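You operate a simulated robot arm through the tools that you are given. There is no shell and no other tool.

Carry out the task below with a simulated robot arm. There is one attempt and no reset: what you move stays moved.

Task
Scrub the oily strip on the green panel, then paint it from the orange zinc tub.
Fine: use the grey pad and the yellow brush, put both back and close the tub. A coat counts when it lies all over at full strength: go over it till it gets no stronger. What is to be rubbed or washed off counts as gone when no trace of it is left.

Only the result counts: the job must be done as asked and must still hold three seconds after the hand-in. Knocking over, shifting, dropping, spilling or breaking anything else fails it.

Robot
A 7-joint arm with a two-finger parallel gripper, fixed in place. Base frame: the origin is on the floor under the middle of its stand, x ahead of it, y to its left, z up; the work surface is at about z = 860. Lengths are in mm, angles in degrees, forces in N, time in s.
With the tool pointing down near the work surface it reaches from about 380 to 880 mm from the base axis. Its first joint turns from -166.0 to 166.0 degrees. Payload 3.43 kg.
Tool frame: the origin (TCP) lies between the finger pads and is the grasp point; the fingertips stand 34 mm ahead of it; z points along the fingers, y is the line along which they close. Largest opening 128 mm; finger width 24, thickness 12; the body of the gripper, 48 by 130 mm, starts 96 mm behind the TCP.
Orientation is told as [roll, pitch, yaw] about the base's x, y, z axes, in that order, counted from this pose: with the fingers straight down and closing along the base's y, the tool's x points along the base's -x, its y along +y and its z along -z.

Tools
- The arm moves only by the tool drive_tool. Its argument "commands" is a list of rows, each an object (a shift or turn left out is 0, a gripper value left out holds the last) with "delta_rot": the turn, a rotation vector about the tool's x, y, z in units of 6 degrees (1.0 is 6 degrees), a list of three; "dp": the shift along the tool's x, y, z in units of 50 mm (1.0 is 50 mm), a list of three; "grip": the opening, from 0 (shut) to 1 (fully open). In form: [{"delta_rot": [rx, ry, rz], "dp": [tx, ty, tz], "grip": grip}, ...]. A call has 1 to 20 rows; each row shifts and turns the commanded pose from where the row before left it, along the tool's axes as they then stand. A call with a number of a shift or a turn outside -1 to 1 is refused whole. Rows are played at 5 a second. More than 50 mm and 8.6 degrees between two rows, or a gripper value outside its range, and nothing of the call is played. A pose out of reach is approached as far as the arm can. The call stops where the force on the tool passes 40 N (or 10 N more than at its start, if that is more) or the arm is blocked; 0.2 s more then pass. Each finger travels about 153 mm/s and halts on what it meets, pressing with about 24 N; the grip force reading is that of the motor and also rises with nothing between the fingers. The clock runs only during rows and for 0.2 s after the last one: add rows that do not move to give the fingers time. The reply holds the time, the measured pose of the TCP, the force on the tool along the base axes, the opening and the grip force, in the units named above and with some noise, with the torque about the TCP (base axes, N m) and any sound that the robot's microphone picked up.
- Cameras (640 x 400 px; columns grow to the right, rows downward): "scene" is fixed at [399.4, 498, 1630.4]; the picture's right is [-0.80, -0.60, 0.00], its down [-0.57, 0.77, -0.28] and it looks along [0.17, -0.23, -0.96] (base axes); focal length 343 px, centre (320, 200). "wrist" rides on the gripper at [76, -11, -160] in the tool frame; the picture's right is [0.15, 0.99, 0.00], its down [-0.88, 0.13, -0.46] and it looks along [-0.45, 0.07, 0.89] (tool axes); focal length 234 px, centre (320, 200). There is no depth. A picture from a camera that has moved, and an enlarged one, comes with that camera's place and axes in the base frame and with its lens.
- camera(camera): a new picture of that camera. No time passes.
- close_up(camera, box): a new picture of the part [left, top, right, bottom] of that camera's present view, enlarged. No time passes.
- hand_in(): hands the job in; it is judged then, once.

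Nothing tells you positions but the pictures and the camera data. Unless the task says otherwise, let go and move clear before handing in.

The tools are called after "Emit:" by a JSON object that holds its "method" and its "body". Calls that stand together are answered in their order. drive_tool: Moves the arm, as the interface text tells. Its arguments: {"type":"object","properties":{"commands":{"type":"array","items":{"type":"object","properties":{"delta_rot":{"type":"array","items":{"type":"number"}},"dp":{"type":"array","items":{"type":"number"}},"grip":{"type":"number"}}}}},"required":["commands"]} The other tools are called the same way: camera (camera) takes a picture; close_up (camera, box) takes an enlarged picture of a part of a camera's view; hand_in () hands the job in.

At the start:

```text
t: 0.0
tool_pos: [399.4, 334.9, 1324.6]
tcp_rot: [0.0, 0.0, 0.1]
contact_force: [0.7, -0.9, 0.1]
moment: [0.01, -0.02, 0.03]
finger_gap: 127.7
finger_force: 0.1
```

scene: 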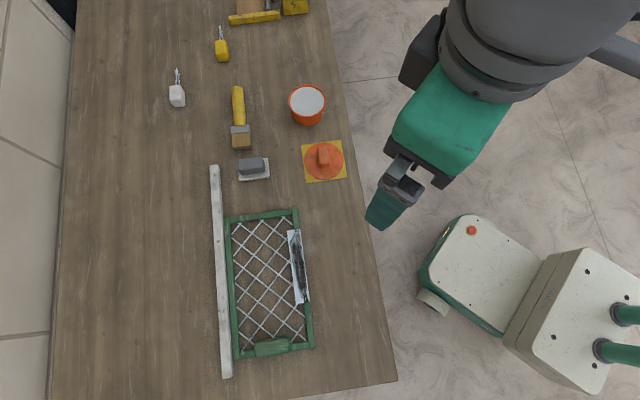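
wrist: 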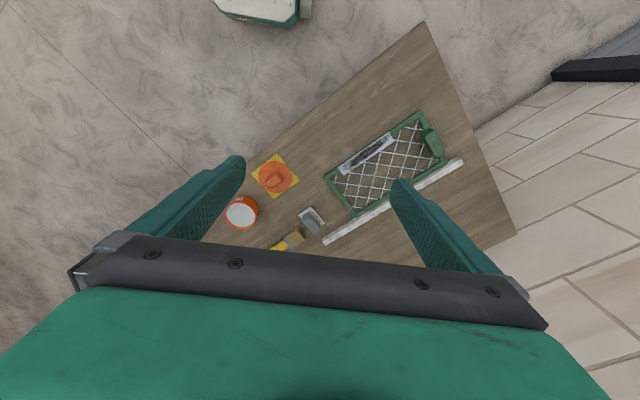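

I see a table with a green-framed mesh panel, a grey pad, a yellow brush, an orange tub and an orange lid lying on a yellow square. I'll look at them closer before moving.

Emit:
{"method": "close_up", "body": {"camera": "scene", "box": [200, 200, 340, 380]}}

Emit:
{"method": "close_up", "body": {"camera": "scene", "box": [150, 60, 370, 200]}}

Emit:
{"method": "close_up", "body": {"camera": "scene", "box": [150, 0, 350, 110]}}

Emit:
{"method": "close_up", "body": {"camera": "wrist", "box": [200, 90, 480, 265]}}

```text
2.22 times, centred on (270, 290) of scene
camera zoom: at [399.4, 498.0, 1630.4], right [-0.8, -0.6, 0.0], down [-0.57, 0.77, -0.28], along [0.17, -0.23, -0.96], focal length 762 px, centre (431, 0)
```

zoom: 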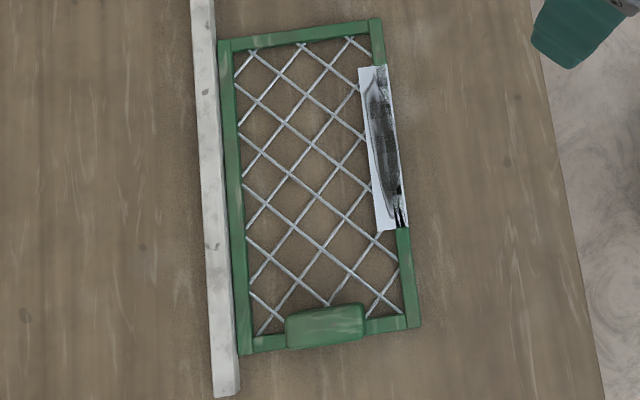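

```text
2.86 times, centred on (260, 130) of scene
camera zoom: at [399.4, 498.0, 1630.4], right [-0.8, -0.6, 0.0], down [-0.57, 0.77, -0.28], along [0.17, -0.23, -0.96], focal length 979 px, centre (491, 400)
```

zoom: 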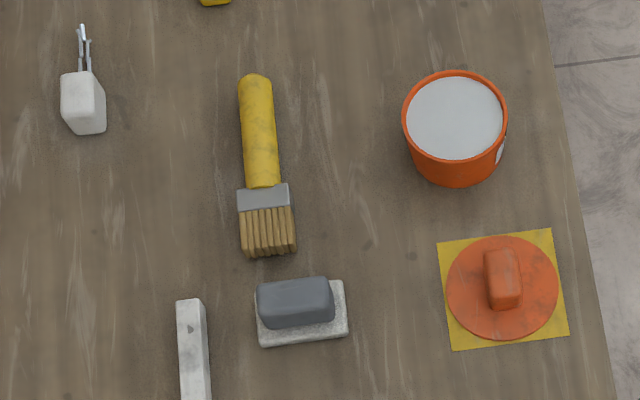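

```text
3.20 times, centred on (250, 55) of scene
camera zoom: at [399.4, 498.0, 1630.4], right [-0.8, -0.6, 0.0], down [-0.57, 0.77, -0.28], along [0.17, -0.23, -0.96], focal length 1097 px, centre (544, 664)
```

zoom: 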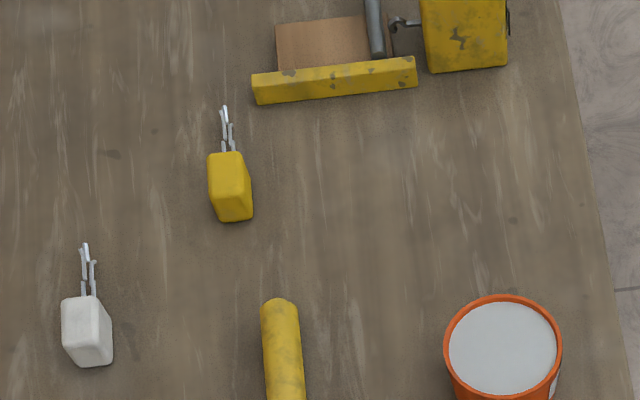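

```text
2.29 times, centred on (340, 178) of wrist
camera zoom: at [326.0, 323.7, 1484.2], right [-0.15, 0.99, 0.0], down [0.88, 0.13, 0.46], along [0.45, 0.07, -0.89], focal length 535 px, centre (274, 251)
```

zoom: 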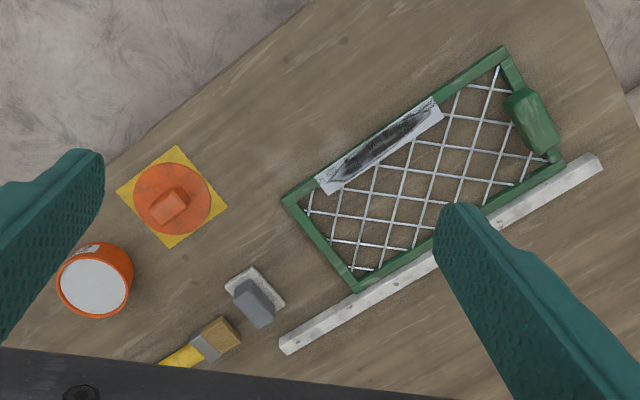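

The layout lies at about 45° to the base axes: the pad is near (704,355), the brush near (808,281), the tub near (689,162), the lid near (585,234), and the strip runs from (536,413) to (425,525). I'll move over them for a closer wrist view.

Emit:
{"method": "drive_tool", "body": {"commands": [{"dp": [-0.733, -0.183, 0.583], "grip": 1}, {"dp": [-0.733, -0.183, 0.583]}, {"dp": [-0.733, -0.183, 0.583]}, {"dp": [-0.733, -0.183, 0.583]}, {"dp": [-0.733, -0.183, 0.583]}, {"dp": [-0.733, -0.183, 0.583]}, {}, {}]}}

Emit:
{"method": "camera", "body": {"camera": "wrist"}}

Emit:
{"method": "camera", "body": {"camera": "scene"}}

```text
t: 1.8
tool_pos: [620.1, 276.9, 1148.9]
tcp_rot: [0.0, 0.0, 0.0]
contact_force: [0.2, -0.2, -0.2]
moment: [-0.01, 0.01, 0.0]
finger_gap: 128.1
finger_force: 0.1
```

```text
taken
camera wrist: at [545.7, 266.9, 1309.0], right [-0.15, 0.99, 0.0], down [0.88, 0.13, 0.46], along [0.45, 0.07, -0.89], focal length 234 px, centre (320, 200)
```

wrist: 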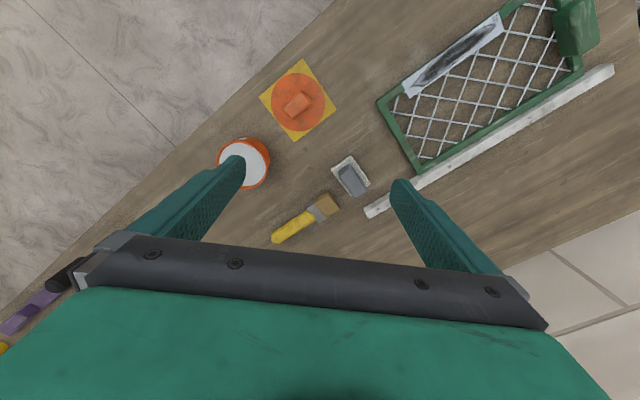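

```text
taken
```

scene: 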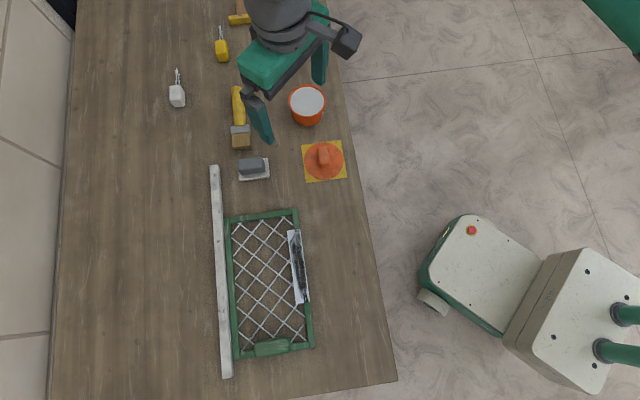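

The objects are all in view. I'll enlarge each one to measure positions and heights.

Emit:
{"method": "close_up", "body": {"camera": "wrist", "box": [240, 130, 400, 255]}}

Emit:
{"method": "close_up", "body": {"camera": "wrist", "box": [200, 50, 360, 200]}}

Emit:
{"method": "close_up", "body": {"camera": "wrist", "box": [360, 0, 620, 200]}}

```text
3.20 times, centred on (320, 192) of wrist
camera zoom: at [545.7, 266.9, 1309.0], right [-0.15, 0.99, 0.0], down [0.88, 0.13, 0.46], along [0.45, 0.07, -0.89], focal length 749 px, centre (320, 224)
```

zoom: 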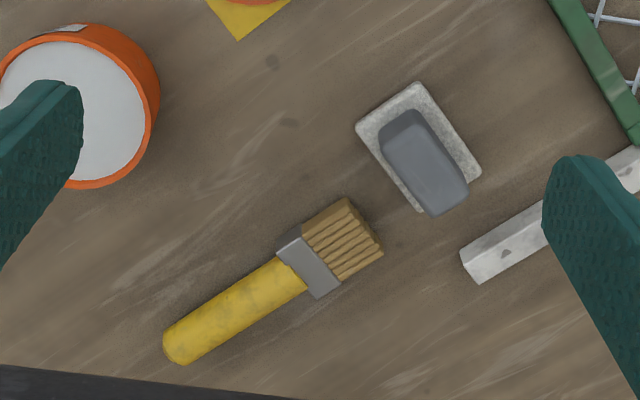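

```text
2.67 times, centred on (280, 125) of wrist
camera zoom: at [545.7, 266.9, 1309.0], right [-0.15, 0.99, 0.0], down [0.88, 0.13, 0.46], along [0.45, 0.07, -0.89], focal length 624 px, centre (427, 400)
```

zoom: 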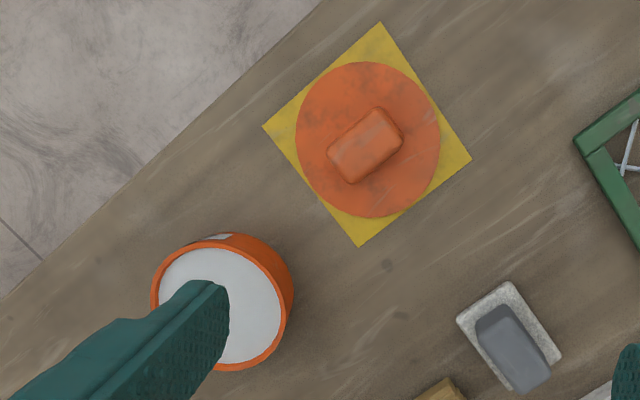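

```text
2.00 times, centred on (490, 100) of wrist
camera zoom: at [545.7, 266.9, 1309.0], right [-0.15, 0.99, 0.0], down [0.88, 0.13, 0.46], along [0.45, 0.07, -0.89], focal length 468 px, centre (-20, 400)
```

zoom: 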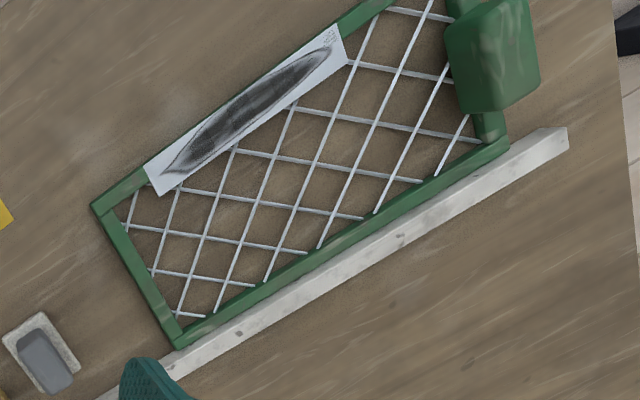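

The pad is about 73×46 mm, centred near (707,355), with a handle about 29 mm wide. The brush axis runs at 45° with its joint near (805,287). I need a better fix on the tub, so I'll move closer to it.

Emit:
{"method": "drive_tool", "body": {"commands": [{"dp": [-0.1, -0.6, 0.45]}, {"dp": [-0.1, -0.6, 0.45]}, {"dp": [-0.1, -0.6, 0.45]}, {"dp": [-0.1, -0.6, 0.45]}, {}, {}]}}

Emit:
{"method": "camera", "body": {"camera": "wrist"}}

Emit:
{"method": "close_up", "body": {"camera": "wrist", "box": [230, 80, 430, 205]}}

```text
t: 3.2
tool_pos: [638.9, 160.0, 1058.6]
tcp_rot: [0.0, 0.1, 0.1]
contact_force: [0.4, 0.6, -0.9]
moment: [-0.02, -0.04, 0.02]
finger_gap: 128.0
finger_force: 0.1
```

```text
taken
camera wrist: at [564.8, 148.9, 1219.4], right [-0.15, 0.99, 0.0], down [0.88, 0.13, 0.46], along [0.45, 0.07, -0.89], focal length 234 px, centre (320, 200)
```

wrist: 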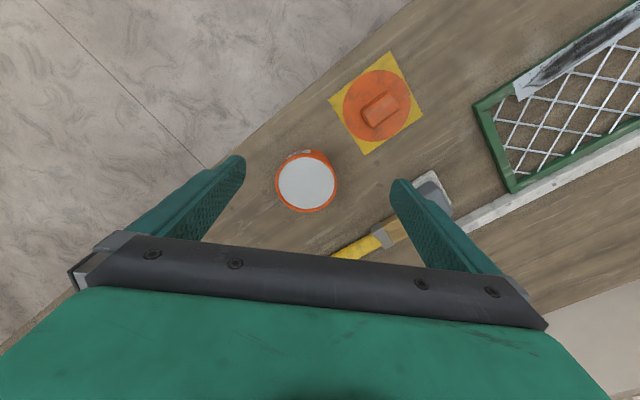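

```text
3.20 times, centred on (330, 142) of wrist
camera zoom: at [564.8, 148.9, 1219.4], right [-0.15, 0.99, 0.0], down [0.88, 0.13, 0.46], along [0.45, 0.07, -0.89], focal length 749 px, centre (288, 384)
```

zoom: 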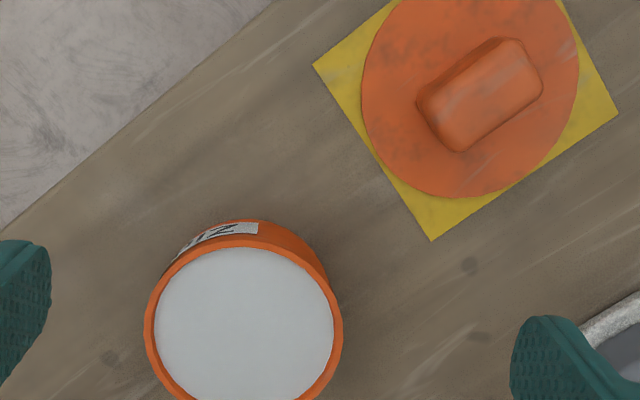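

Emit:
{"method": "close_up", "body": {"camera": "wrist", "box": [256, 132, 366, 222]}}

Emit:
{"method": "close_up", "body": {"camera": "scene", "box": [270, 75, 350, 135]}}

```text
4.44 times, centred on (311, 177) of wrist
camera zoom: at [564.8, 148.9, 1219.4], right [-0.15, 0.99, 0.0], down [0.88, 0.13, 0.46], along [0.45, 0.07, -0.89], focal length 1041 px, centre (360, 302)
```

zoom: 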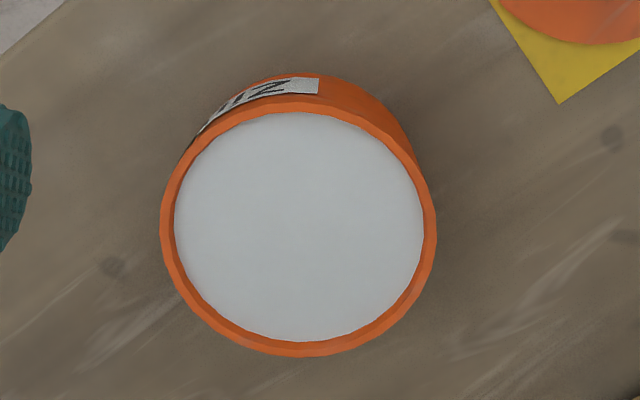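

```text
6.67 times, centred on (310, 105) of scene
camera zoom: at [399.4, 498.0, 1630.4], right [-0.8, -0.6, 0.0], down [-0.57, 0.77, -0.28], along [0.17, -0.23, -0.96], focal length 2285 px, centre (387, 833)
```

zoom: 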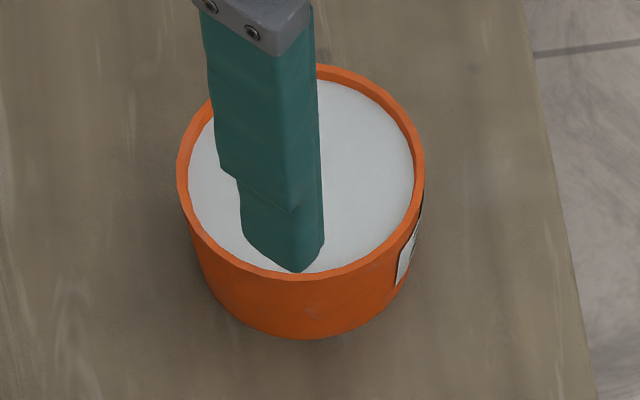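

The tub rim is centred near (700,149) at z≈905, the lid is near (585,234), and the strip top is at about z≈870. Next I'll go above the pad and turn the hand to yaw 45 to match its handle.

Emit:
{"method": "drive_tool", "body": {"commands": [{"dp": [-0.272, 0.78, 0.16]}, {"dp": [-0.272, 0.78, 0.16]}, {"dp": [-0.272, 0.78, 0.16]}, {"dp": [-0.272, 0.78, 0.16]}, {"dp": [-0.272, 0.78, 0.16]}, {"delta_rot": [0, 0, -1]}, {"delta_rot": [0, 0, -1]}, {"delta_rot": [0, 0, -1]}, {"delta_rot": [0, 0, -1]}, {"delta_rot": [0, 0, -1]}, {"delta_rot": [0, 0, -1]}, {"delta_rot": [0, 0, -1]}, {"delta_rot": [0, 0, -0.5]}, {}, {}]}}

Emit:
{"method": "camera", "body": {"camera": "wrist"}}

Emit:
{"method": "camera", "body": {"camera": "scene"}}

```text
t: 6.4
tool_pos: [708.5, 353.7, 1019.8]
tcp_rot: [-0.1, 0.0, 45.0]
contact_force: [-1.2, 0.3, 0.8]
moment: [-0.05, -0.02, 0.01]
finger_gap: 128.1
finger_force: 0.0
```

```text
taken
camera wrist: at [663.6, 293.0, 1179.6], right [-0.8, 0.6, 0.0], down [0.53, 0.71, 0.46], along [0.27, 0.37, -0.89], focal length 234 px, centre (320, 200)
```

wrist: 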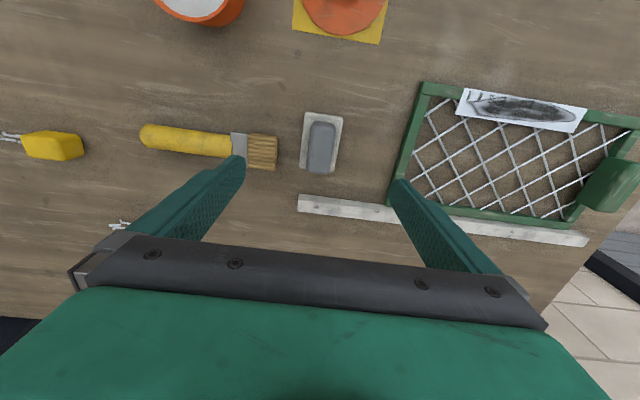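

```text
taken
```

scene: 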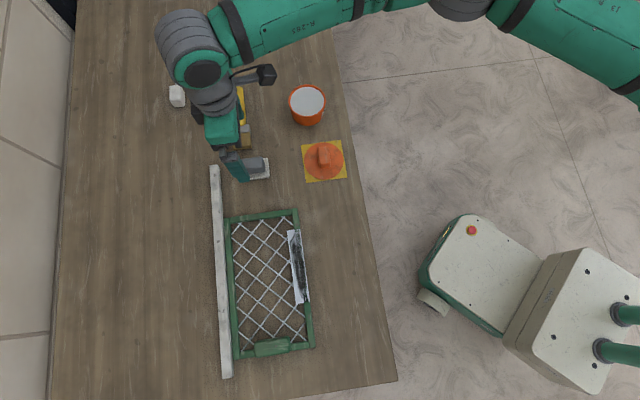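

The brush bristles lie only about 55 mm from the pad centre, so I'll narrow the fingers to roughly 60 mm before descending. I'll refine the pad position first.

Emit:
{"method": "close_up", "body": {"camera": "wrist", "box": [260, 90, 400, 190]}}

Emit:
{"method": "close_up", "body": {"camera": "wrist", "box": [380, 60, 640, 230]}}

```text
4.00 times, centred on (330, 140) of wrist
camera zoom: at [663.6, 293.0, 1179.6], right [-0.8, 0.6, 0.0], down [0.53, 0.71, 0.46], along [0.27, 0.37, -0.89], focal length 937 px, centre (280, 440)
```

zoom: 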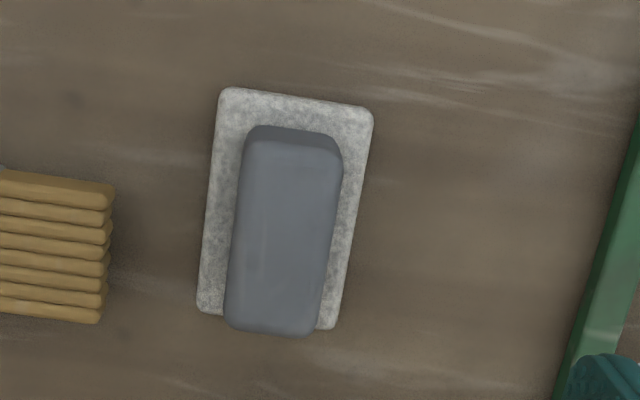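

```text
2.35 times, centred on (510, 145) of wrist
camera zoom: at [663.6, 293.0, 1179.6], right [-0.8, 0.6, 0.0], down [0.53, 0.71, 0.46], along [0.27, 0.37, -0.89], focal length 551 px, centre (-127, 329)
```

zoom: 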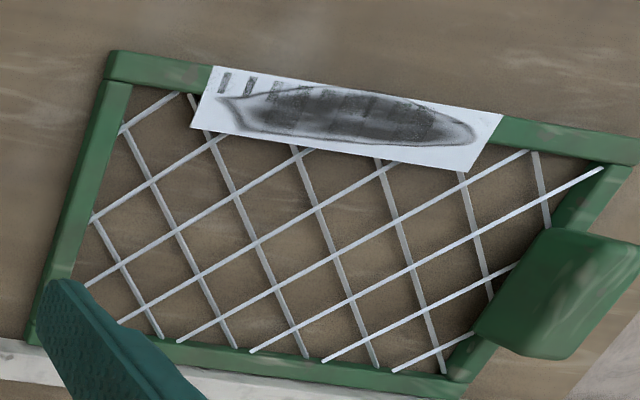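

Emit:
{"method": "drive_tool", "body": {"commands": [{"grip": 0.47}, {}, {"dp": [0.02, 0.02, 0.8]}, {"dp": [0, 0, 0.7]}, {}, {}]}}

Emit:
{"method": "camera", "body": {"camera": "wrist"}}

Emit:
{"method": "close_up", "body": {"camera": "scene", "box": [190, 110, 320, 210]}}

```text
t: 7.8
tool_pos: [707.1, 355.7, 944.1]
tcp_rot: [0.0, 0.0, 45.0]
contact_force: [0.6, 0.3, 0.2]
moment: [0.01, -0.01, 0.0]
finger_gap: 60.1
finger_force: 0.1
```

```text
taken
camera wrist: at [661.8, 294.5, 1104.3], right [-0.8, 0.6, 0.0], down [0.53, 0.71, 0.46], along [0.27, 0.37, -0.89], focal length 234 px, centre (320, 200)
```

wrist: 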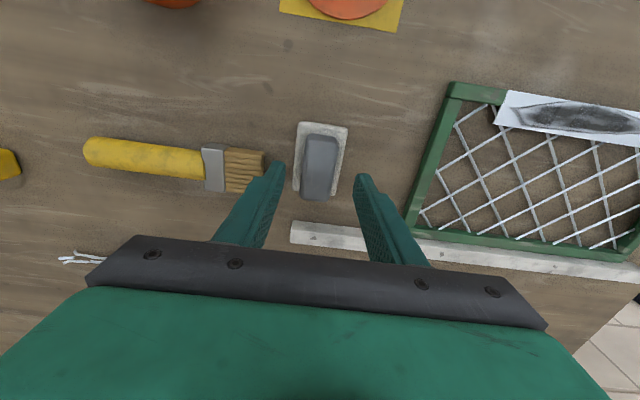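

```text
4.00 times, centred on (255, 160) of scene
camera zoom: at [399.4, 498.0, 1630.4], right [-0.8, -0.6, 0.0], down [-0.57, 0.77, -0.28], along [0.17, -0.23, -0.96], focal length 1371 px, centre (580, 360)
```

zoom: 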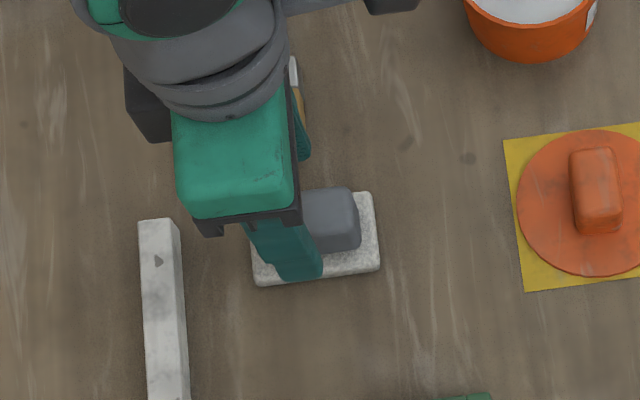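

The fingers straddle the pad handle and clear the bristles. I'll descend to z≈911 and close.

Emit:
{"method": "drive_tool", "body": {"commands": [{"grip": 0.43}, {"dp": [0, 0, 0.4]}, {"dp": [0, 0, 0.26]}, {}, {"grip": 0}, {}, {}, {}]}}

Emit:
{"method": "camera", "body": {"camera": "wrist"}}

```text
t: 9.6
tool_pos: [706.9, 354.7, 911.9]
tcp_rot: [0.0, -0.1, 45.1]
contact_force: [0.0, 0.4, 0.7]
moment: [0.0, -0.05, -0.05]
finger_gap: 29.1
finger_force: 24.3
```

```text
taken
camera wrist: at [662.8, 294.0, 1070.7], right [-0.8, 0.6, 0.0], down [0.53, 0.71, 0.46], along [0.27, 0.37, -0.89], focal length 234 px, centre (320, 200)
```

wrist: 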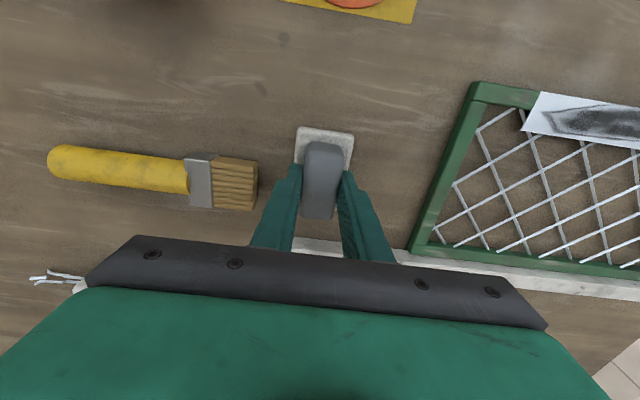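

The pad is gripped (29 mm gap). I'll lift it and carry it above the strip centre near (482,469.5).

Emit:
{"method": "drive_tool", "body": {"commands": [{"dp": [0, 0, -0.3]}, {"dp": [0, 0, -0.7]}, {"dp": [0, 0, -0.4]}, {"dp": [0.258, 0.798, 0]}, {"dp": [0.258, 0.798, 0]}, {"dp": [0.258, 0.798, 0]}, {"dp": [0.258, 0.798, 0]}, {"dp": [0.258, 0.798, 0]}, {"dp": [0.258, 0.798, 0]}, {}, {}]}}

Emit:
{"method": "camera", "body": {"camera": "wrist"}}

Emit:
{"method": "camera", "body": {"camera": "scene"}}

```text
t: 12.0
tool_pos: [481.1, 470.8, 982.7]
tcp_rot: [0.0, 0.0, 45.0]
contact_force: [0.1, -0.8, -0.4]
moment: [-0.02, -0.03, 0.0]
finger_gap: 28.9
finger_force: 24.1
```

```text
taken
camera wrist: at [437.0, 410.0, 1141.6], right [-0.8, 0.6, 0.0], down [0.53, 0.71, 0.46], along [0.27, 0.37, -0.89], focal length 234 px, centre (320, 200)
```

wrist: 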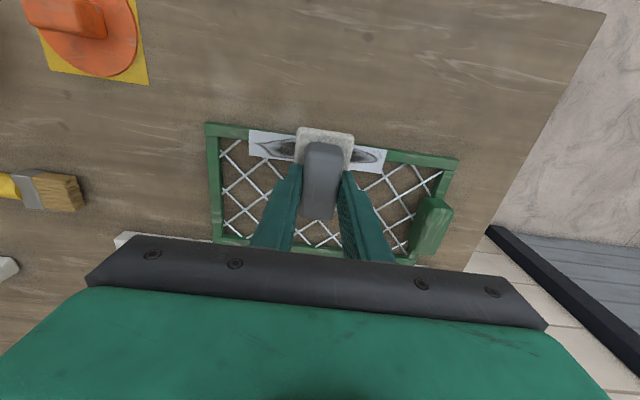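

```text
taken
```

scene: 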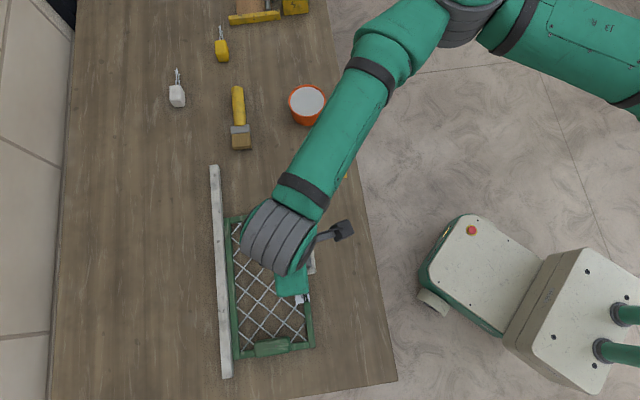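

Emit:
{"method": "close_up", "body": {"camera": "wrist", "box": [200, 110, 470, 270]}}

```text
2.37 times, centred on (335, 190) of wrist
camera zoom: at [437.0, 410.0, 1141.6], right [-0.8, 0.6, 0.0], down [0.53, 0.71, 0.46], along [0.27, 0.37, -0.89], focal length 555 px, centre (284, 224)
```

zoom: 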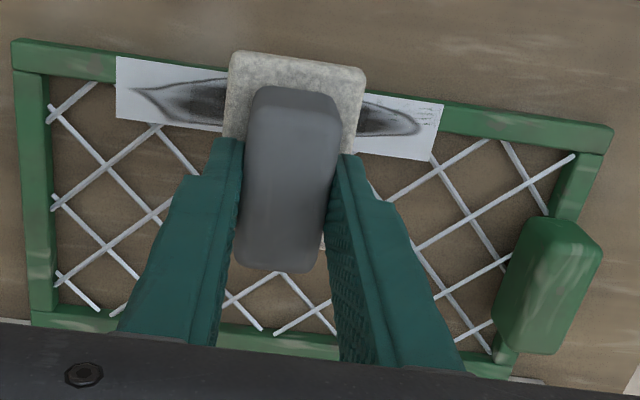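

The strip centre is confirmed at (483.5,469.7) with its top at z≈870, and the pad is lined up with it. I'll lower gently until I feel contact.

Emit:
{"method": "drive_tool", "body": {"commands": [{"dp": [0, 0, 0.5]}, {"dp": [0, 0, 0.4]}, {"dp": [0, 0, 0.1]}, {"dp": [0, 0, 0.08]}, {}]}}

Emit:
{"method": "drive_tool", "body": {"commands": [{"dp": [0, 0, 0.04]}, {"dp": [0, 0, 0.04]}, {}]}}

```text
t: 13.2
tool_pos: [483.5, 469.0, 928.8]
tcp_rot: [0.0, 0.0, 45.0]
contact_force: [-0.2, 0.5, 0.0]
moment: [0.02, 0.0, 0.0]
finger_gap: 29.3
finger_force: 24.3
```

```text
t: 14.0
tool_pos: [481.9, 470.1, 924.4]
tcp_rot: [0.1, -0.1, 45.0]
contact_force: [-0.1, -0.1, -0.3]
moment: [0.0, 0.02, 0.0]
finger_gap: 29.3
finger_force: 24.0
```

Emit:
{"method": "drive_tool", "body": {"commands": [{"dp": [0, 0, 0.02]}, {"dp": [0, 0, 0.02]}, {}]}}

Emit:
{"method": "drive_tool", "body": {"commands": [{"dp": [0, 0, 0.02]}, {}]}}

```text
t: 14.8
tool_pos: [482.1, 469.1, 922.5]
tcp_rot: [0.0, 0.1, 45.1]
contact_force: [-3.3, -2.2, 11.0]
moment: [-0.09, 0.05, 0.03]
finger_gap: 28.9
finger_force: 24.0
```

```text
t: 15.4
tool_pos: [481.5, 468.9, 922.9]
tcp_rot: [0.0, -0.2, 45.0]
contact_force: [-1.9, -3.0, 32.6]
moment: [-0.13, 0.04, 0.0]
finger_gap: 29.0
finger_force: 23.6
```

Contact comes at TCP z≈922.6 and the stiffness is high (about 20 N per mm). I'll back off 1 mm to around 10 N and make a first short stroke to check the panel stays put.

Emit:
{"method": "drive_tool", "body": {"commands": [{"dp": [0, 0, -0.02]}, {}, {"dp": [0, 0.3, 0]}, {"dp": [0, 0.3, 0]}]}}

Emit:
{"method": "camera", "body": {"camera": "wrist"}}

```text
t: 16.4
tool_pos: [462.7, 489.8, 922.6]
tcp_rot: [-0.1, 0.0, 45.0]
contact_force: [10.6, -9.4, 24.4]
moment: [-0.26, -0.45, -0.04]
finger_gap: 29.2
finger_force: 24.6
```

```text
taken
camera wrist: at [417.4, 428.9, 1082.2], right [-0.8, 0.6, 0.0], down [0.53, 0.71, 0.46], along [0.27, 0.37, -0.89], focal length 234 px, centre (320, 200)
```

wrist: 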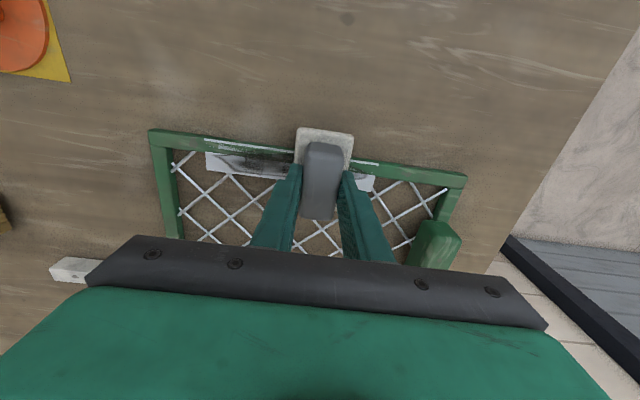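

Emit:
{"method": "close_up", "body": {"camera": "wrist", "box": [140, 110, 480, 280]}}

Emit:
{"method": "close_up", "body": {"camera": "scene", "box": [200, 150, 340, 390]}}

```text
1.88 times, centred on (310, 195) of wrist
camera zoom: at [417.4, 428.9, 1082.2], right [-0.8, 0.6, 0.0], down [0.53, 0.71, 0.46], along [0.27, 0.37, -0.89], focal length 441 px, centre (339, 209)
```

zoom: 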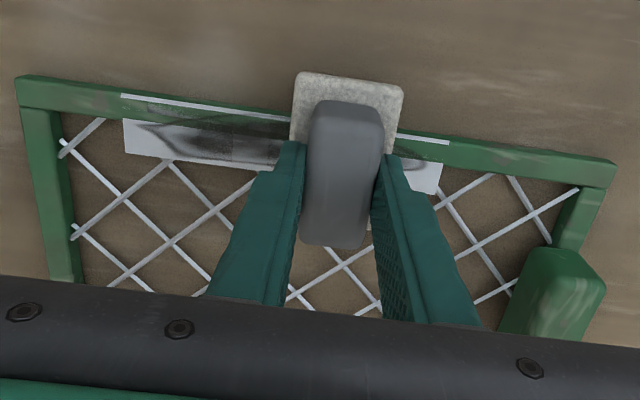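

```text
1.67 times, centred on (270, 270) of scene
camera zoom: at [399.4, 498.0, 1630.4], right [-0.8, -0.6, 0.0], down [-0.57, 0.77, -0.28], along [0.17, -0.23, -0.96], focal length 571 px, centre (403, 83)
```

zoom: 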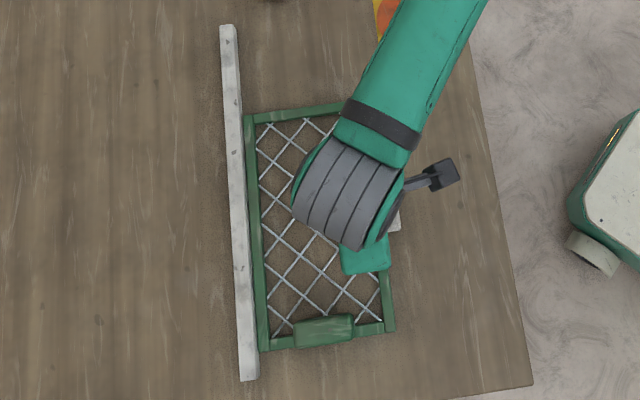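

The frame bar now shows through the strip, which looks odd. I'll lift clear and look again to see whether anything has moved.

Emit:
{"method": "drive_tool", "body": {"commands": [{"dp": [0, 0, -0.2]}, {"dp": [0, 0, -1]}, {"dp": [0, -0.6, 0]}, {}, {}]}}

Emit:
{"method": "close_up", "body": {"camera": "wrist", "box": [200, 110, 470, 270]}}

```text
t: 17.6
tool_pos: [482.1, 469.9, 983.3]
tcp_rot: [0.0, -0.1, 45.0]
contact_force: [-0.2, -0.5, -1.3]
moment: [-0.01, -0.02, 0.01]
finger_gap: 29.2
finger_force: 24.1
```

```text
2.37 times, centred on (335, 190) of wrist
camera zoom: at [438.0, 409.0, 1142.1], right [-0.8, 0.6, 0.0], down [0.53, 0.71, 0.46], along [0.27, 0.37, -0.89], focal length 555 px, centre (284, 224)
```

zoom: 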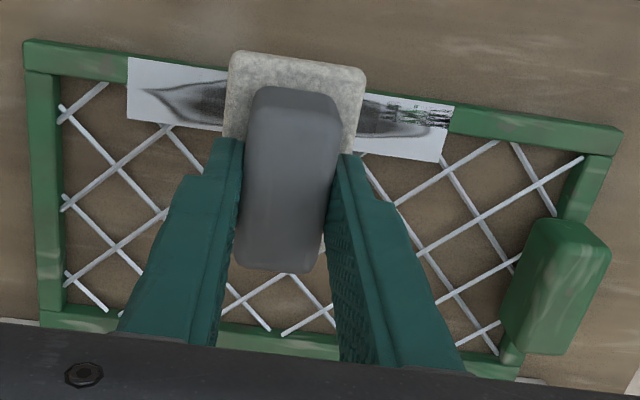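

The green showing through is only overlapping surfaces in the rendering, but the panel looks to have slid a few mm. I'll pull the arm aside and check against the fixed camera.

Emit:
{"method": "drive_tool", "body": {"commands": [{"dp": [0, -0.9, -0.3]}, {"dp": [0, -0.9, -0.3]}, {"dp": [0, -0.9, 0]}, {"dp": [0, -0.9, 0]}, {"dp": [0, -0.9, 0]}, {"dp": [0, -0.9, 0]}, {}]}}

Emit:
{"method": "close_up", "body": {"camera": "scene", "box": [200, 200, 340, 380]}}

Emit:
{"method": "camera", "body": {"camera": "wrist"}}

```text
t: 19.2
tool_pos: [673.9, 277.1, 1009.9]
tcp_rot: [-0.1, 0.0, 45.1]
contact_force: [0.1, -0.8, -1.0]
moment: [0.02, 0.04, 0.03]
finger_gap: 29.0
finger_force: 23.6
```

```text
2.22 times, centred on (270, 290) of scene
camera zoom: at [399.4, 498.0, 1630.4], right [-0.8, -0.6, 0.0], down [-0.57, 0.77, -0.28], along [0.17, -0.23, -0.96], focal length 762 px, centre (431, 0)
```

zoom: 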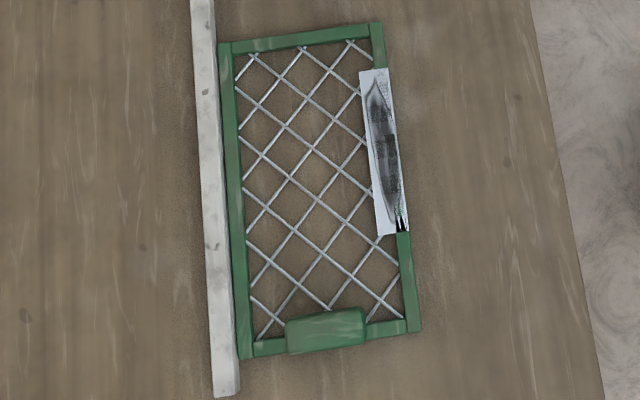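

```text
taken
camera wrist: at [630.6, 215.8, 1170.1], right [-0.8, 0.6, 0.0], down [0.53, 0.71, 0.46], along [0.27, 0.37, -0.89], focal length 234 px, centre (320, 200)
```

wrist: 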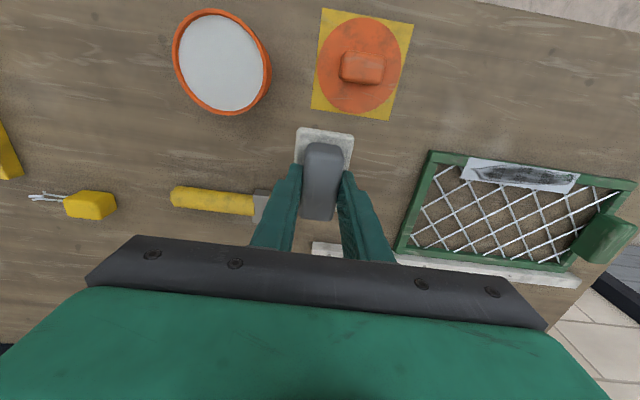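

Emit:
{"method": "close_up", "body": {"camera": "scene", "box": [270, 220, 320, 315]}}

Emit:
{"method": "close_up", "body": {"camera": "wrist", "box": [390, 140, 640, 300]}}

```text
4.21 times, centred on (295, 268) of scene
camera zoom: at [399.4, 498.0, 1630.4], right [-0.8, -0.6, 0.0], down [-0.57, 0.77, -0.28], along [0.17, -0.23, -0.96], focal length 1443 px, centre (425, -84)
```

zoom: 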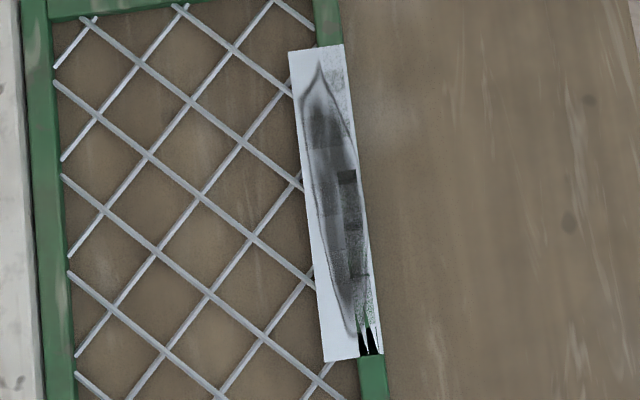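

```text
2.50 times, centred on (515, 220) of wrist
camera zoom: at [630.6, 215.8, 1170.1], right [-0.8, 0.6, 0.0], down [0.53, 0.71, 0.46], along [0.27, 0.37, -0.89], focal length 585 px, centre (-168, 150)
```

zoom: 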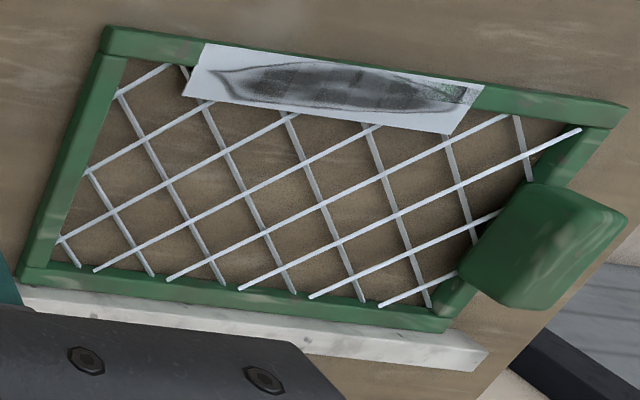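

The oil is a patchwork that fades where rubbed, and the panel slid about 4.5 mm towards +d under the heavy pressure. I'll use much lighter pressure now and mostly stroke towards -d to bring the panel back.

Emit:
{"method": "drive_tool", "body": {"commands": [{"dp": [0, 0.9, 0]}, {"dp": [0, 0.9, 0]}, {"dp": [0, 0.9, 0]}, {"dp": [0, 0.9, 0]}, {"dp": [0, 0.9, 0]}, {"dp": [0, 0.9, 0]}, {"dp": [0, 0, 0.8]}, {"dp": [0, 0, 0.8]}, {"dp": [0, 0, 0.16]}, {"dp": [0, 0, 0.03]}, {}, {}]}}

Emit:
{"method": "drive_tool", "body": {"commands": [{"dp": [0, 0, 0.006]}, {}]}}

```text
t: 21.8
tool_pos: [483.0, 469.3, 923.6]
tcp_rot: [0.0, 0.0, 45.0]
contact_force: [0.5, -0.1, 4.9]
moment: [-0.05, 0.01, -0.01]
finger_gap: 29.1
finger_force: 24.1
```

```text
t: 22.4
tool_pos: [481.6, 469.7, 922.6]
tcp_rot: [0.0, 0.0, 44.9]
contact_force: [3.0, 2.9, 8.4]
moment: [0.12, -0.11, 0.03]
finger_gap: 29.2
finger_force: 23.7
```

Emit:
{"method": "drive_tool", "body": {"commands": [{"dp": [0, -0.2, 0]}, {"dp": [0, -0.2, 0]}, {}]}}

Emit:
{"method": "close_up", "body": {"camera": "wrist", "box": [140, 110, 480, 280]}}

```text
t: 23.2
tool_pos: [495.6, 457.1, 921.5]
tcp_rot: [0.1, 0.0, 45.0]
contact_force: [-10.2, 6.0, 17.7]
moment: [0.19, 0.29, 0.04]
finger_gap: 29.5
finger_force: 24.8
```

```text
1.88 times, centred on (310, 195) of wrist
camera zoom: at [451.9, 395.0, 1082.1], right [-0.8, 0.6, 0.0], down [0.53, 0.71, 0.46], along [0.27, 0.37, -0.89], focal length 441 px, centre (339, 209)
```

zoom: 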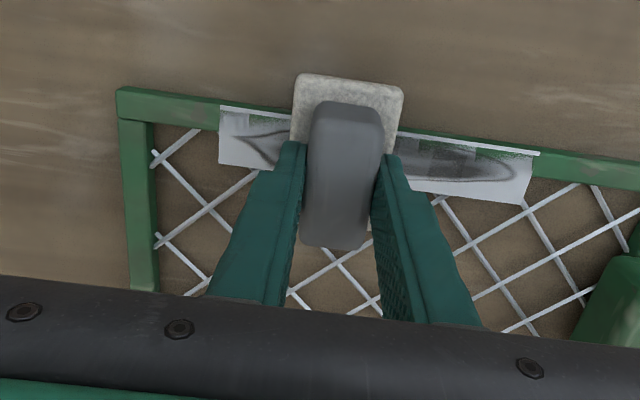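

Emit:
{"method": "drive_tool", "body": {"commands": [{"dp": [0, 0, -0.01]}, {"dp": [0, -0.2, 0]}, {"dp": [0, -0.2, 0]}, {}]}}

Emit:
{"method": "close_up", "body": {"camera": "wrist", "box": [140, 110, 480, 280]}}

```text
t: 24.2
tool_pos: [510.9, 439.0, 922.0]
tcp_rot: [0.1, -0.1, 44.9]
contact_force: [-5.0, 4.4, 12.5]
moment: [0.2, 0.17, 0.03]
finger_gap: 29.3
finger_force: 24.5
```

```text
1.88 times, centred on (310, 195) of wrist
camera zoom: at [466.5, 378.8, 1082.1], right [-0.8, 0.6, 0.0], down [0.53, 0.71, 0.46], along [0.27, 0.37, -0.89], focal length 441 px, centre (339, 209)
```

zoom: 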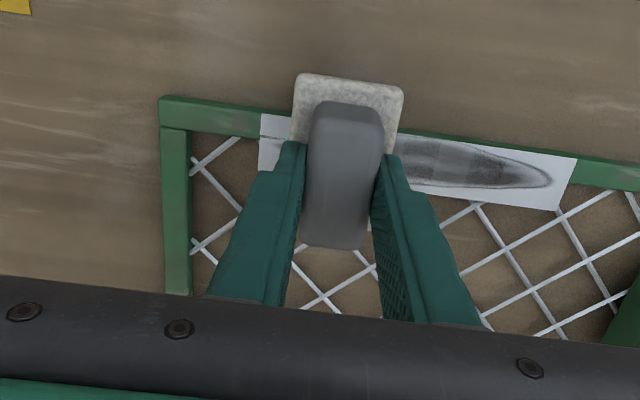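

The panel is now back at its original place, judging by the strip corners. I'll continue with lighter pressure towards the -d end.

Emit:
{"method": "drive_tool", "body": {"commands": [{"dp": [0, 0, -0.006]}, {"dp": [0, -0.2, 0]}, {"dp": [0, -0.2, 0]}, {"dp": [0, -0.2, 0]}]}}

Emit:
{"method": "drive_tool", "body": {"commands": [{"dp": [0, 0.2, 0]}, {"dp": [0, 0.2, 0]}, {"dp": [0, 0.2, 0]}, {"dp": [0, 0.2, 0]}, {"dp": [0, 0.2, 0]}, {"dp": [0, 0.2, 0]}]}}

Emit:
{"method": "close_up", "body": {"camera": "wrist", "box": [140, 110, 480, 280]}}

```text
t: 25.2
tool_pos: [532.3, 419.6, 922.1]
tcp_rot: [0.0, 0.0, 44.8]
contact_force: [-4.9, 4.2, 8.5]
moment: [0.12, 0.2, -0.03]
finger_gap: 29.2
finger_force: 23.9
```

```text
t: 26.6
tool_pos: [489.1, 461.9, 922.3]
tcp_rot: [0.0, 0.0, 45.0]
contact_force: [4.4, -3.6, 7.4]
moment: [-0.1, -0.16, -0.02]
finger_gap: 29.2
finger_force: 23.7
```

```text
1.88 times, centred on (310, 195) of wrist
camera zoom: at [444.5, 400.2, 1082.0], right [-0.8, 0.6, 0.0], down [0.53, 0.71, 0.46], along [0.27, 0.37, -0.89], focal length 441 px, centre (339, 209)
```

zoom: 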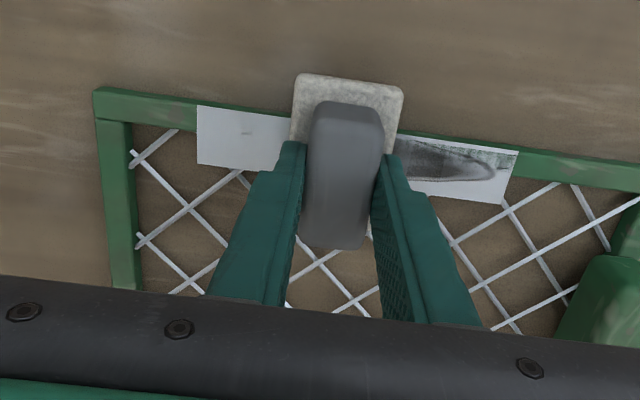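

That worked: the left part is nearly clean at about 8 N and the panel did not move. I'll carry on to the +d end and back.

Emit:
{"method": "drive_tool", "body": {"commands": [{"dp": [0, 0.2, 0]}, {"dp": [0, 0.2, 0]}, {"dp": [0, 0.2, 0]}, {"dp": [0, 0.2, 0]}, {"dp": [0, 0.2, 0]}, {"dp": [0, 0.2, 0]}, {"dp": [0, 0.2, 0]}, {"dp": [0, 0.2, 0]}]}}

Emit:
{"method": "close_up", "body": {"camera": "wrist", "box": [140, 110, 480, 280]}}

```text
t: 28.4
tool_pos: [431.9, 518.8, 921.9]
tcp_rot: [0.0, 0.1, 44.9]
contact_force: [-0.7, 0.2, -0.9]
moment: [0.0, 0.02, -0.01]
finger_gap: 29.0
finger_force: 24.1
```

```text
1.88 times, centred on (310, 195) of wrist
camera zoom: at [388.0, 456.9, 1082.4], right [-0.8, 0.6, 0.0], down [0.53, 0.71, 0.45], along [0.27, 0.37, -0.89], focal length 441 px, centre (339, 209)
```

zoom: 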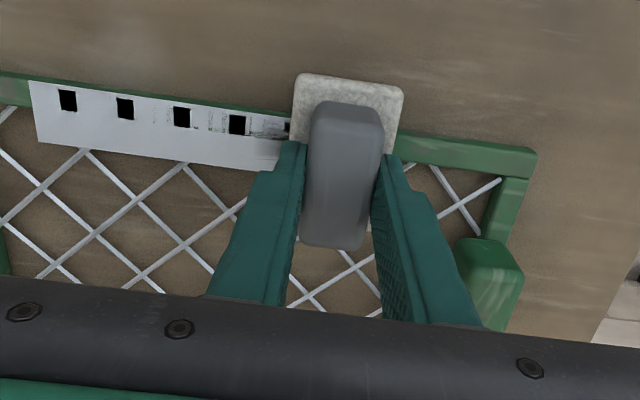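

The pad lost contact near the +d end, so I'll press slightly lower there and stroke back.

Emit:
{"method": "drive_tool", "body": {"commands": [{"dp": [0, 0, 0.008]}, {}]}}

Emit:
{"method": "drive_tool", "body": {"commands": [{"dp": [0, -0.2, 0]}, {"dp": [0, -0.2, 0]}, {"dp": [0, -0.2, 0]}]}}

Emit:
{"method": "close_up", "body": {"camera": "wrist", "box": [140, 110, 480, 280]}}

```text
t: 29.0
tool_pos: [433.4, 519.5, 922.8]
tcp_rot: [0.0, 0.0, 44.9]
contact_force: [-0.6, -0.6, 0.3]
moment: [0.01, -0.01, 0.0]
finger_gap: 29.3
finger_force: 24.3
```

```text
t: 29.8
tool_pos: [456.0, 497.4, 924.3]
tcp_rot: [-0.1, 0.0, 44.9]
contact_force: [0.1, 0.2, -1.6]
moment: [-0.05, -0.04, 0.01]
finger_gap: 29.0
finger_force: 24.3
```

```text
1.88 times, centred on (310, 195) of wrist
camera zoom: at [410.5, 436.4, 1082.4], right [-0.8, 0.6, 0.0], down [0.53, 0.71, 0.46], along [0.27, 0.37, -0.89], focal length 441 px, centre (339, 209)
```

zoom: 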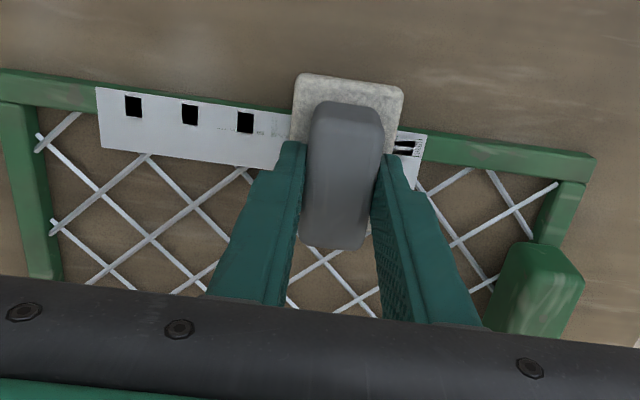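

Emit:
{"method": "drive_tool", "body": {"commands": [{"dp": [0, 0, 0.01]}, {}]}}

Emit:
{"method": "drive_tool", "body": {"commands": [{"dp": [0, 0, 0.01]}, {}]}}

```text
t: 30.4
tool_pos: [454.5, 497.7, 921.6]
tcp_rot: [0.0, 0.0, 44.9]
contact_force: [0.8, -0.2, 2.4]
moment: [-0.06, 0.06, 0.0]
finger_gap: 29.1
finger_force: 24.3
```

```text
t: 31.0
tool_pos: [455.0, 499.0, 921.2]
tcp_rot: [0.1, 0.0, 45.0]
contact_force: [2.5, -2.1, 14.4]
moment: [-0.14, -0.02, 0.02]
finger_gap: 29.2
finger_force: 24.3
```

Emit:
{"method": "drive_tool", "body": {"commands": [{"dp": [0, 0, -0.005]}, {"dp": [0, -0.2, 0]}, {"dp": [0, -0.2, 0]}, {"dp": [0, -0.2, 0]}, {"dp": [0, -0.2, 0]}]}}

Emit:
{"method": "drive_tool", "body": {"commands": [{"dp": [0, 0.2, 0]}, {"dp": [0, 0.2, 0]}, {"dp": [0, 0.2, 0]}, {"dp": [0, 0.2, 0]}, {"dp": [0, 0.2, 0]}, {"dp": [0, 0.2, 0]}]}}

Emit:
{"method": "close_up", "body": {"camera": "wrist", "box": [140, 110, 480, 280]}}

```text
t: 32.2
tool_pos: [481.3, 468.2, 921.9]
tcp_rot: [0.0, 0.0, 44.9]
contact_force: [-3.5, 2.2, 6.8]
moment: [0.11, 0.12, -0.03]
finger_gap: 29.0
finger_force: 24.0
```

```text
t: 33.6
tool_pos: [440.7, 510.7, 923.1]
tcp_rot: [0.0, 0.0, 44.9]
contact_force: [5.7, -6.8, 13.5]
moment: [-0.23, -0.23, -0.03]
finger_gap: 29.2
finger_force: 23.9
```

```text
1.88 times, centred on (310, 195) of wrist
camera zoom: at [396.2, 449.6, 1081.7], right [-0.8, 0.6, 0.0], down [0.53, 0.71, 0.46], along [0.27, 0.37, -0.89], focal length 441 px, centre (339, 209)
```

zoom: 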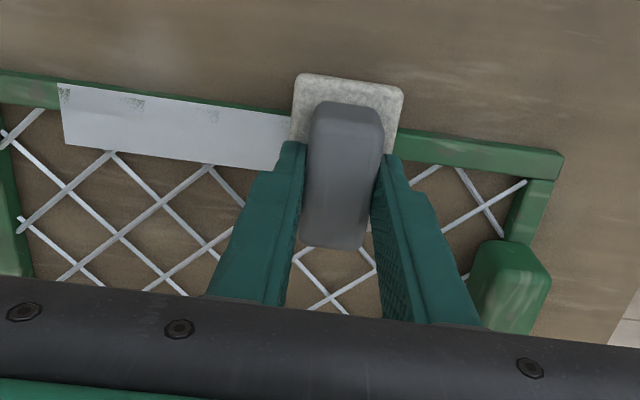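

The black squares were also only rendering, and the strip now looks mostly clean. I'll do one more light full pass in each direction.

Emit:
{"method": "drive_tool", "body": {"commands": [{"dp": [0, 0.2, -0.004]}, {"dp": [0, -0.2, 0]}, {"dp": [0, -0.2, 0]}, {"dp": [0, -0.2, 0]}, {"dp": [0, -0.2, 0]}, {"dp": [0, -0.2, 0]}, {"dp": [0, -0.2, 0]}, {"dp": [0, -0.2, 0]}]}}

Emit:
{"method": "drive_tool", "body": {"commands": [{"dp": [0, -0.2, 0]}, {"dp": [0, -0.2, 0]}, {"dp": [0, -0.2, 0]}, {"dp": [0, -0.2, 0]}, {"dp": [0, -0.2, 0]}, {"dp": [0, -0.2, 0]}, {"dp": [0, -0.2, 0]}]}}

Emit:
{"method": "close_up", "body": {"camera": "wrist", "box": [140, 110, 480, 280]}}

```text
t: 35.4
tool_pos: [482.2, 467.9, 921.3]
tcp_rot: [-0.1, 0.0, 45.0]
contact_force: [-3.1, 3.1, 13.0]
moment: [0.1, 0.13, 0.01]
finger_gap: 29.4
finger_force: 24.3
```

```text
t: 37.0
tool_pos: [531.9, 419.8, 921.5]
tcp_rot: [-0.1, 0.0, 45.0]
contact_force: [-6.7, 7.0, 24.0]
moment: [0.29, 0.2, 0.03]
finger_gap: 29.3
finger_force: 23.8
```

```text
1.88 times, centred on (310, 195) of wrist
camera zoom: at [486.7, 358.8, 1081.4], right [-0.8, 0.6, 0.0], down [0.53, 0.71, 0.46], along [0.27, 0.37, -0.89], focal length 441 px, centre (339, 209)
```

zoom: 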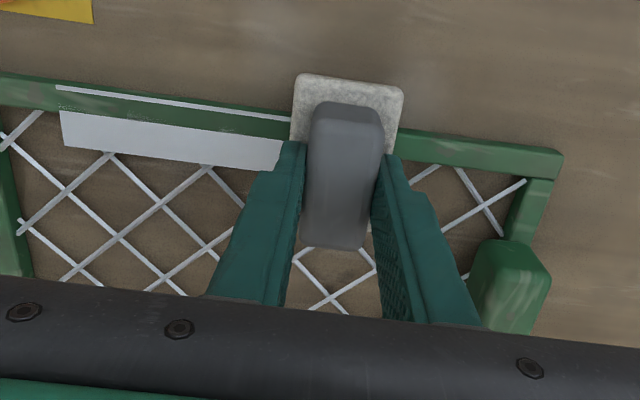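

The panel was dragged along with the pad about 128 mm towards -d on that last stroke; nothing was hit, since the brush and lid are clear. I'll use the same grip of the pad to drag it back towards +d, checking as I go.

Emit:
{"method": "drive_tool", "body": {"commands": [{"dp": [0, 0.15, 0]}, {"dp": [0, 0.2, 0]}, {"dp": [0, 0.2, 0]}, {"dp": [0, 0.2, 0]}, {"dp": [0, 0.2, 0]}]}}

Emit:
{"method": "close_up", "body": {"camera": "wrist", "box": [140, 110, 480, 280]}}

Emit:
{"method": "camera", "body": {"camera": "scene"}}

```text
t: 38.2
tool_pos: [499.3, 452.7, 922.3]
tcp_rot: [0.0, 0.0, 45.0]
contact_force: [5.0, -2.6, 13.9]
moment: [-0.1, -0.23, -0.01]
finger_gap: 29.2
finger_force: 24.3
```

```text
1.88 times, centred on (310, 195) of wrist
camera zoom: at [454.7, 391.2, 1081.4], right [-0.8, 0.6, 0.0], down [0.53, 0.71, 0.46], along [0.27, 0.37, -0.89], focal length 441 px, centre (339, 209)
```

zoom: 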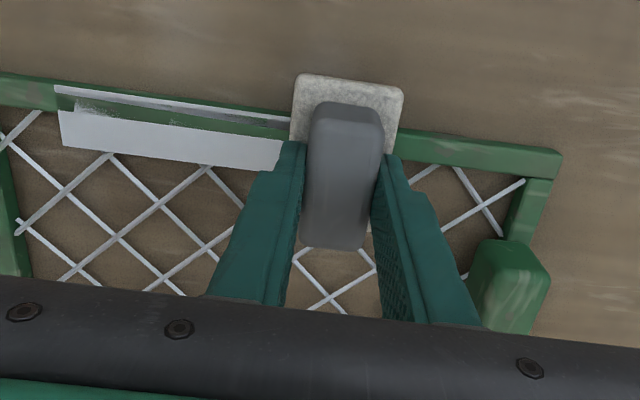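

```text
taken
```

scene: 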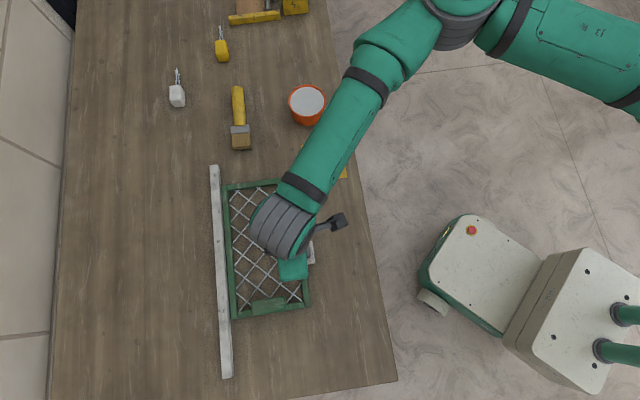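

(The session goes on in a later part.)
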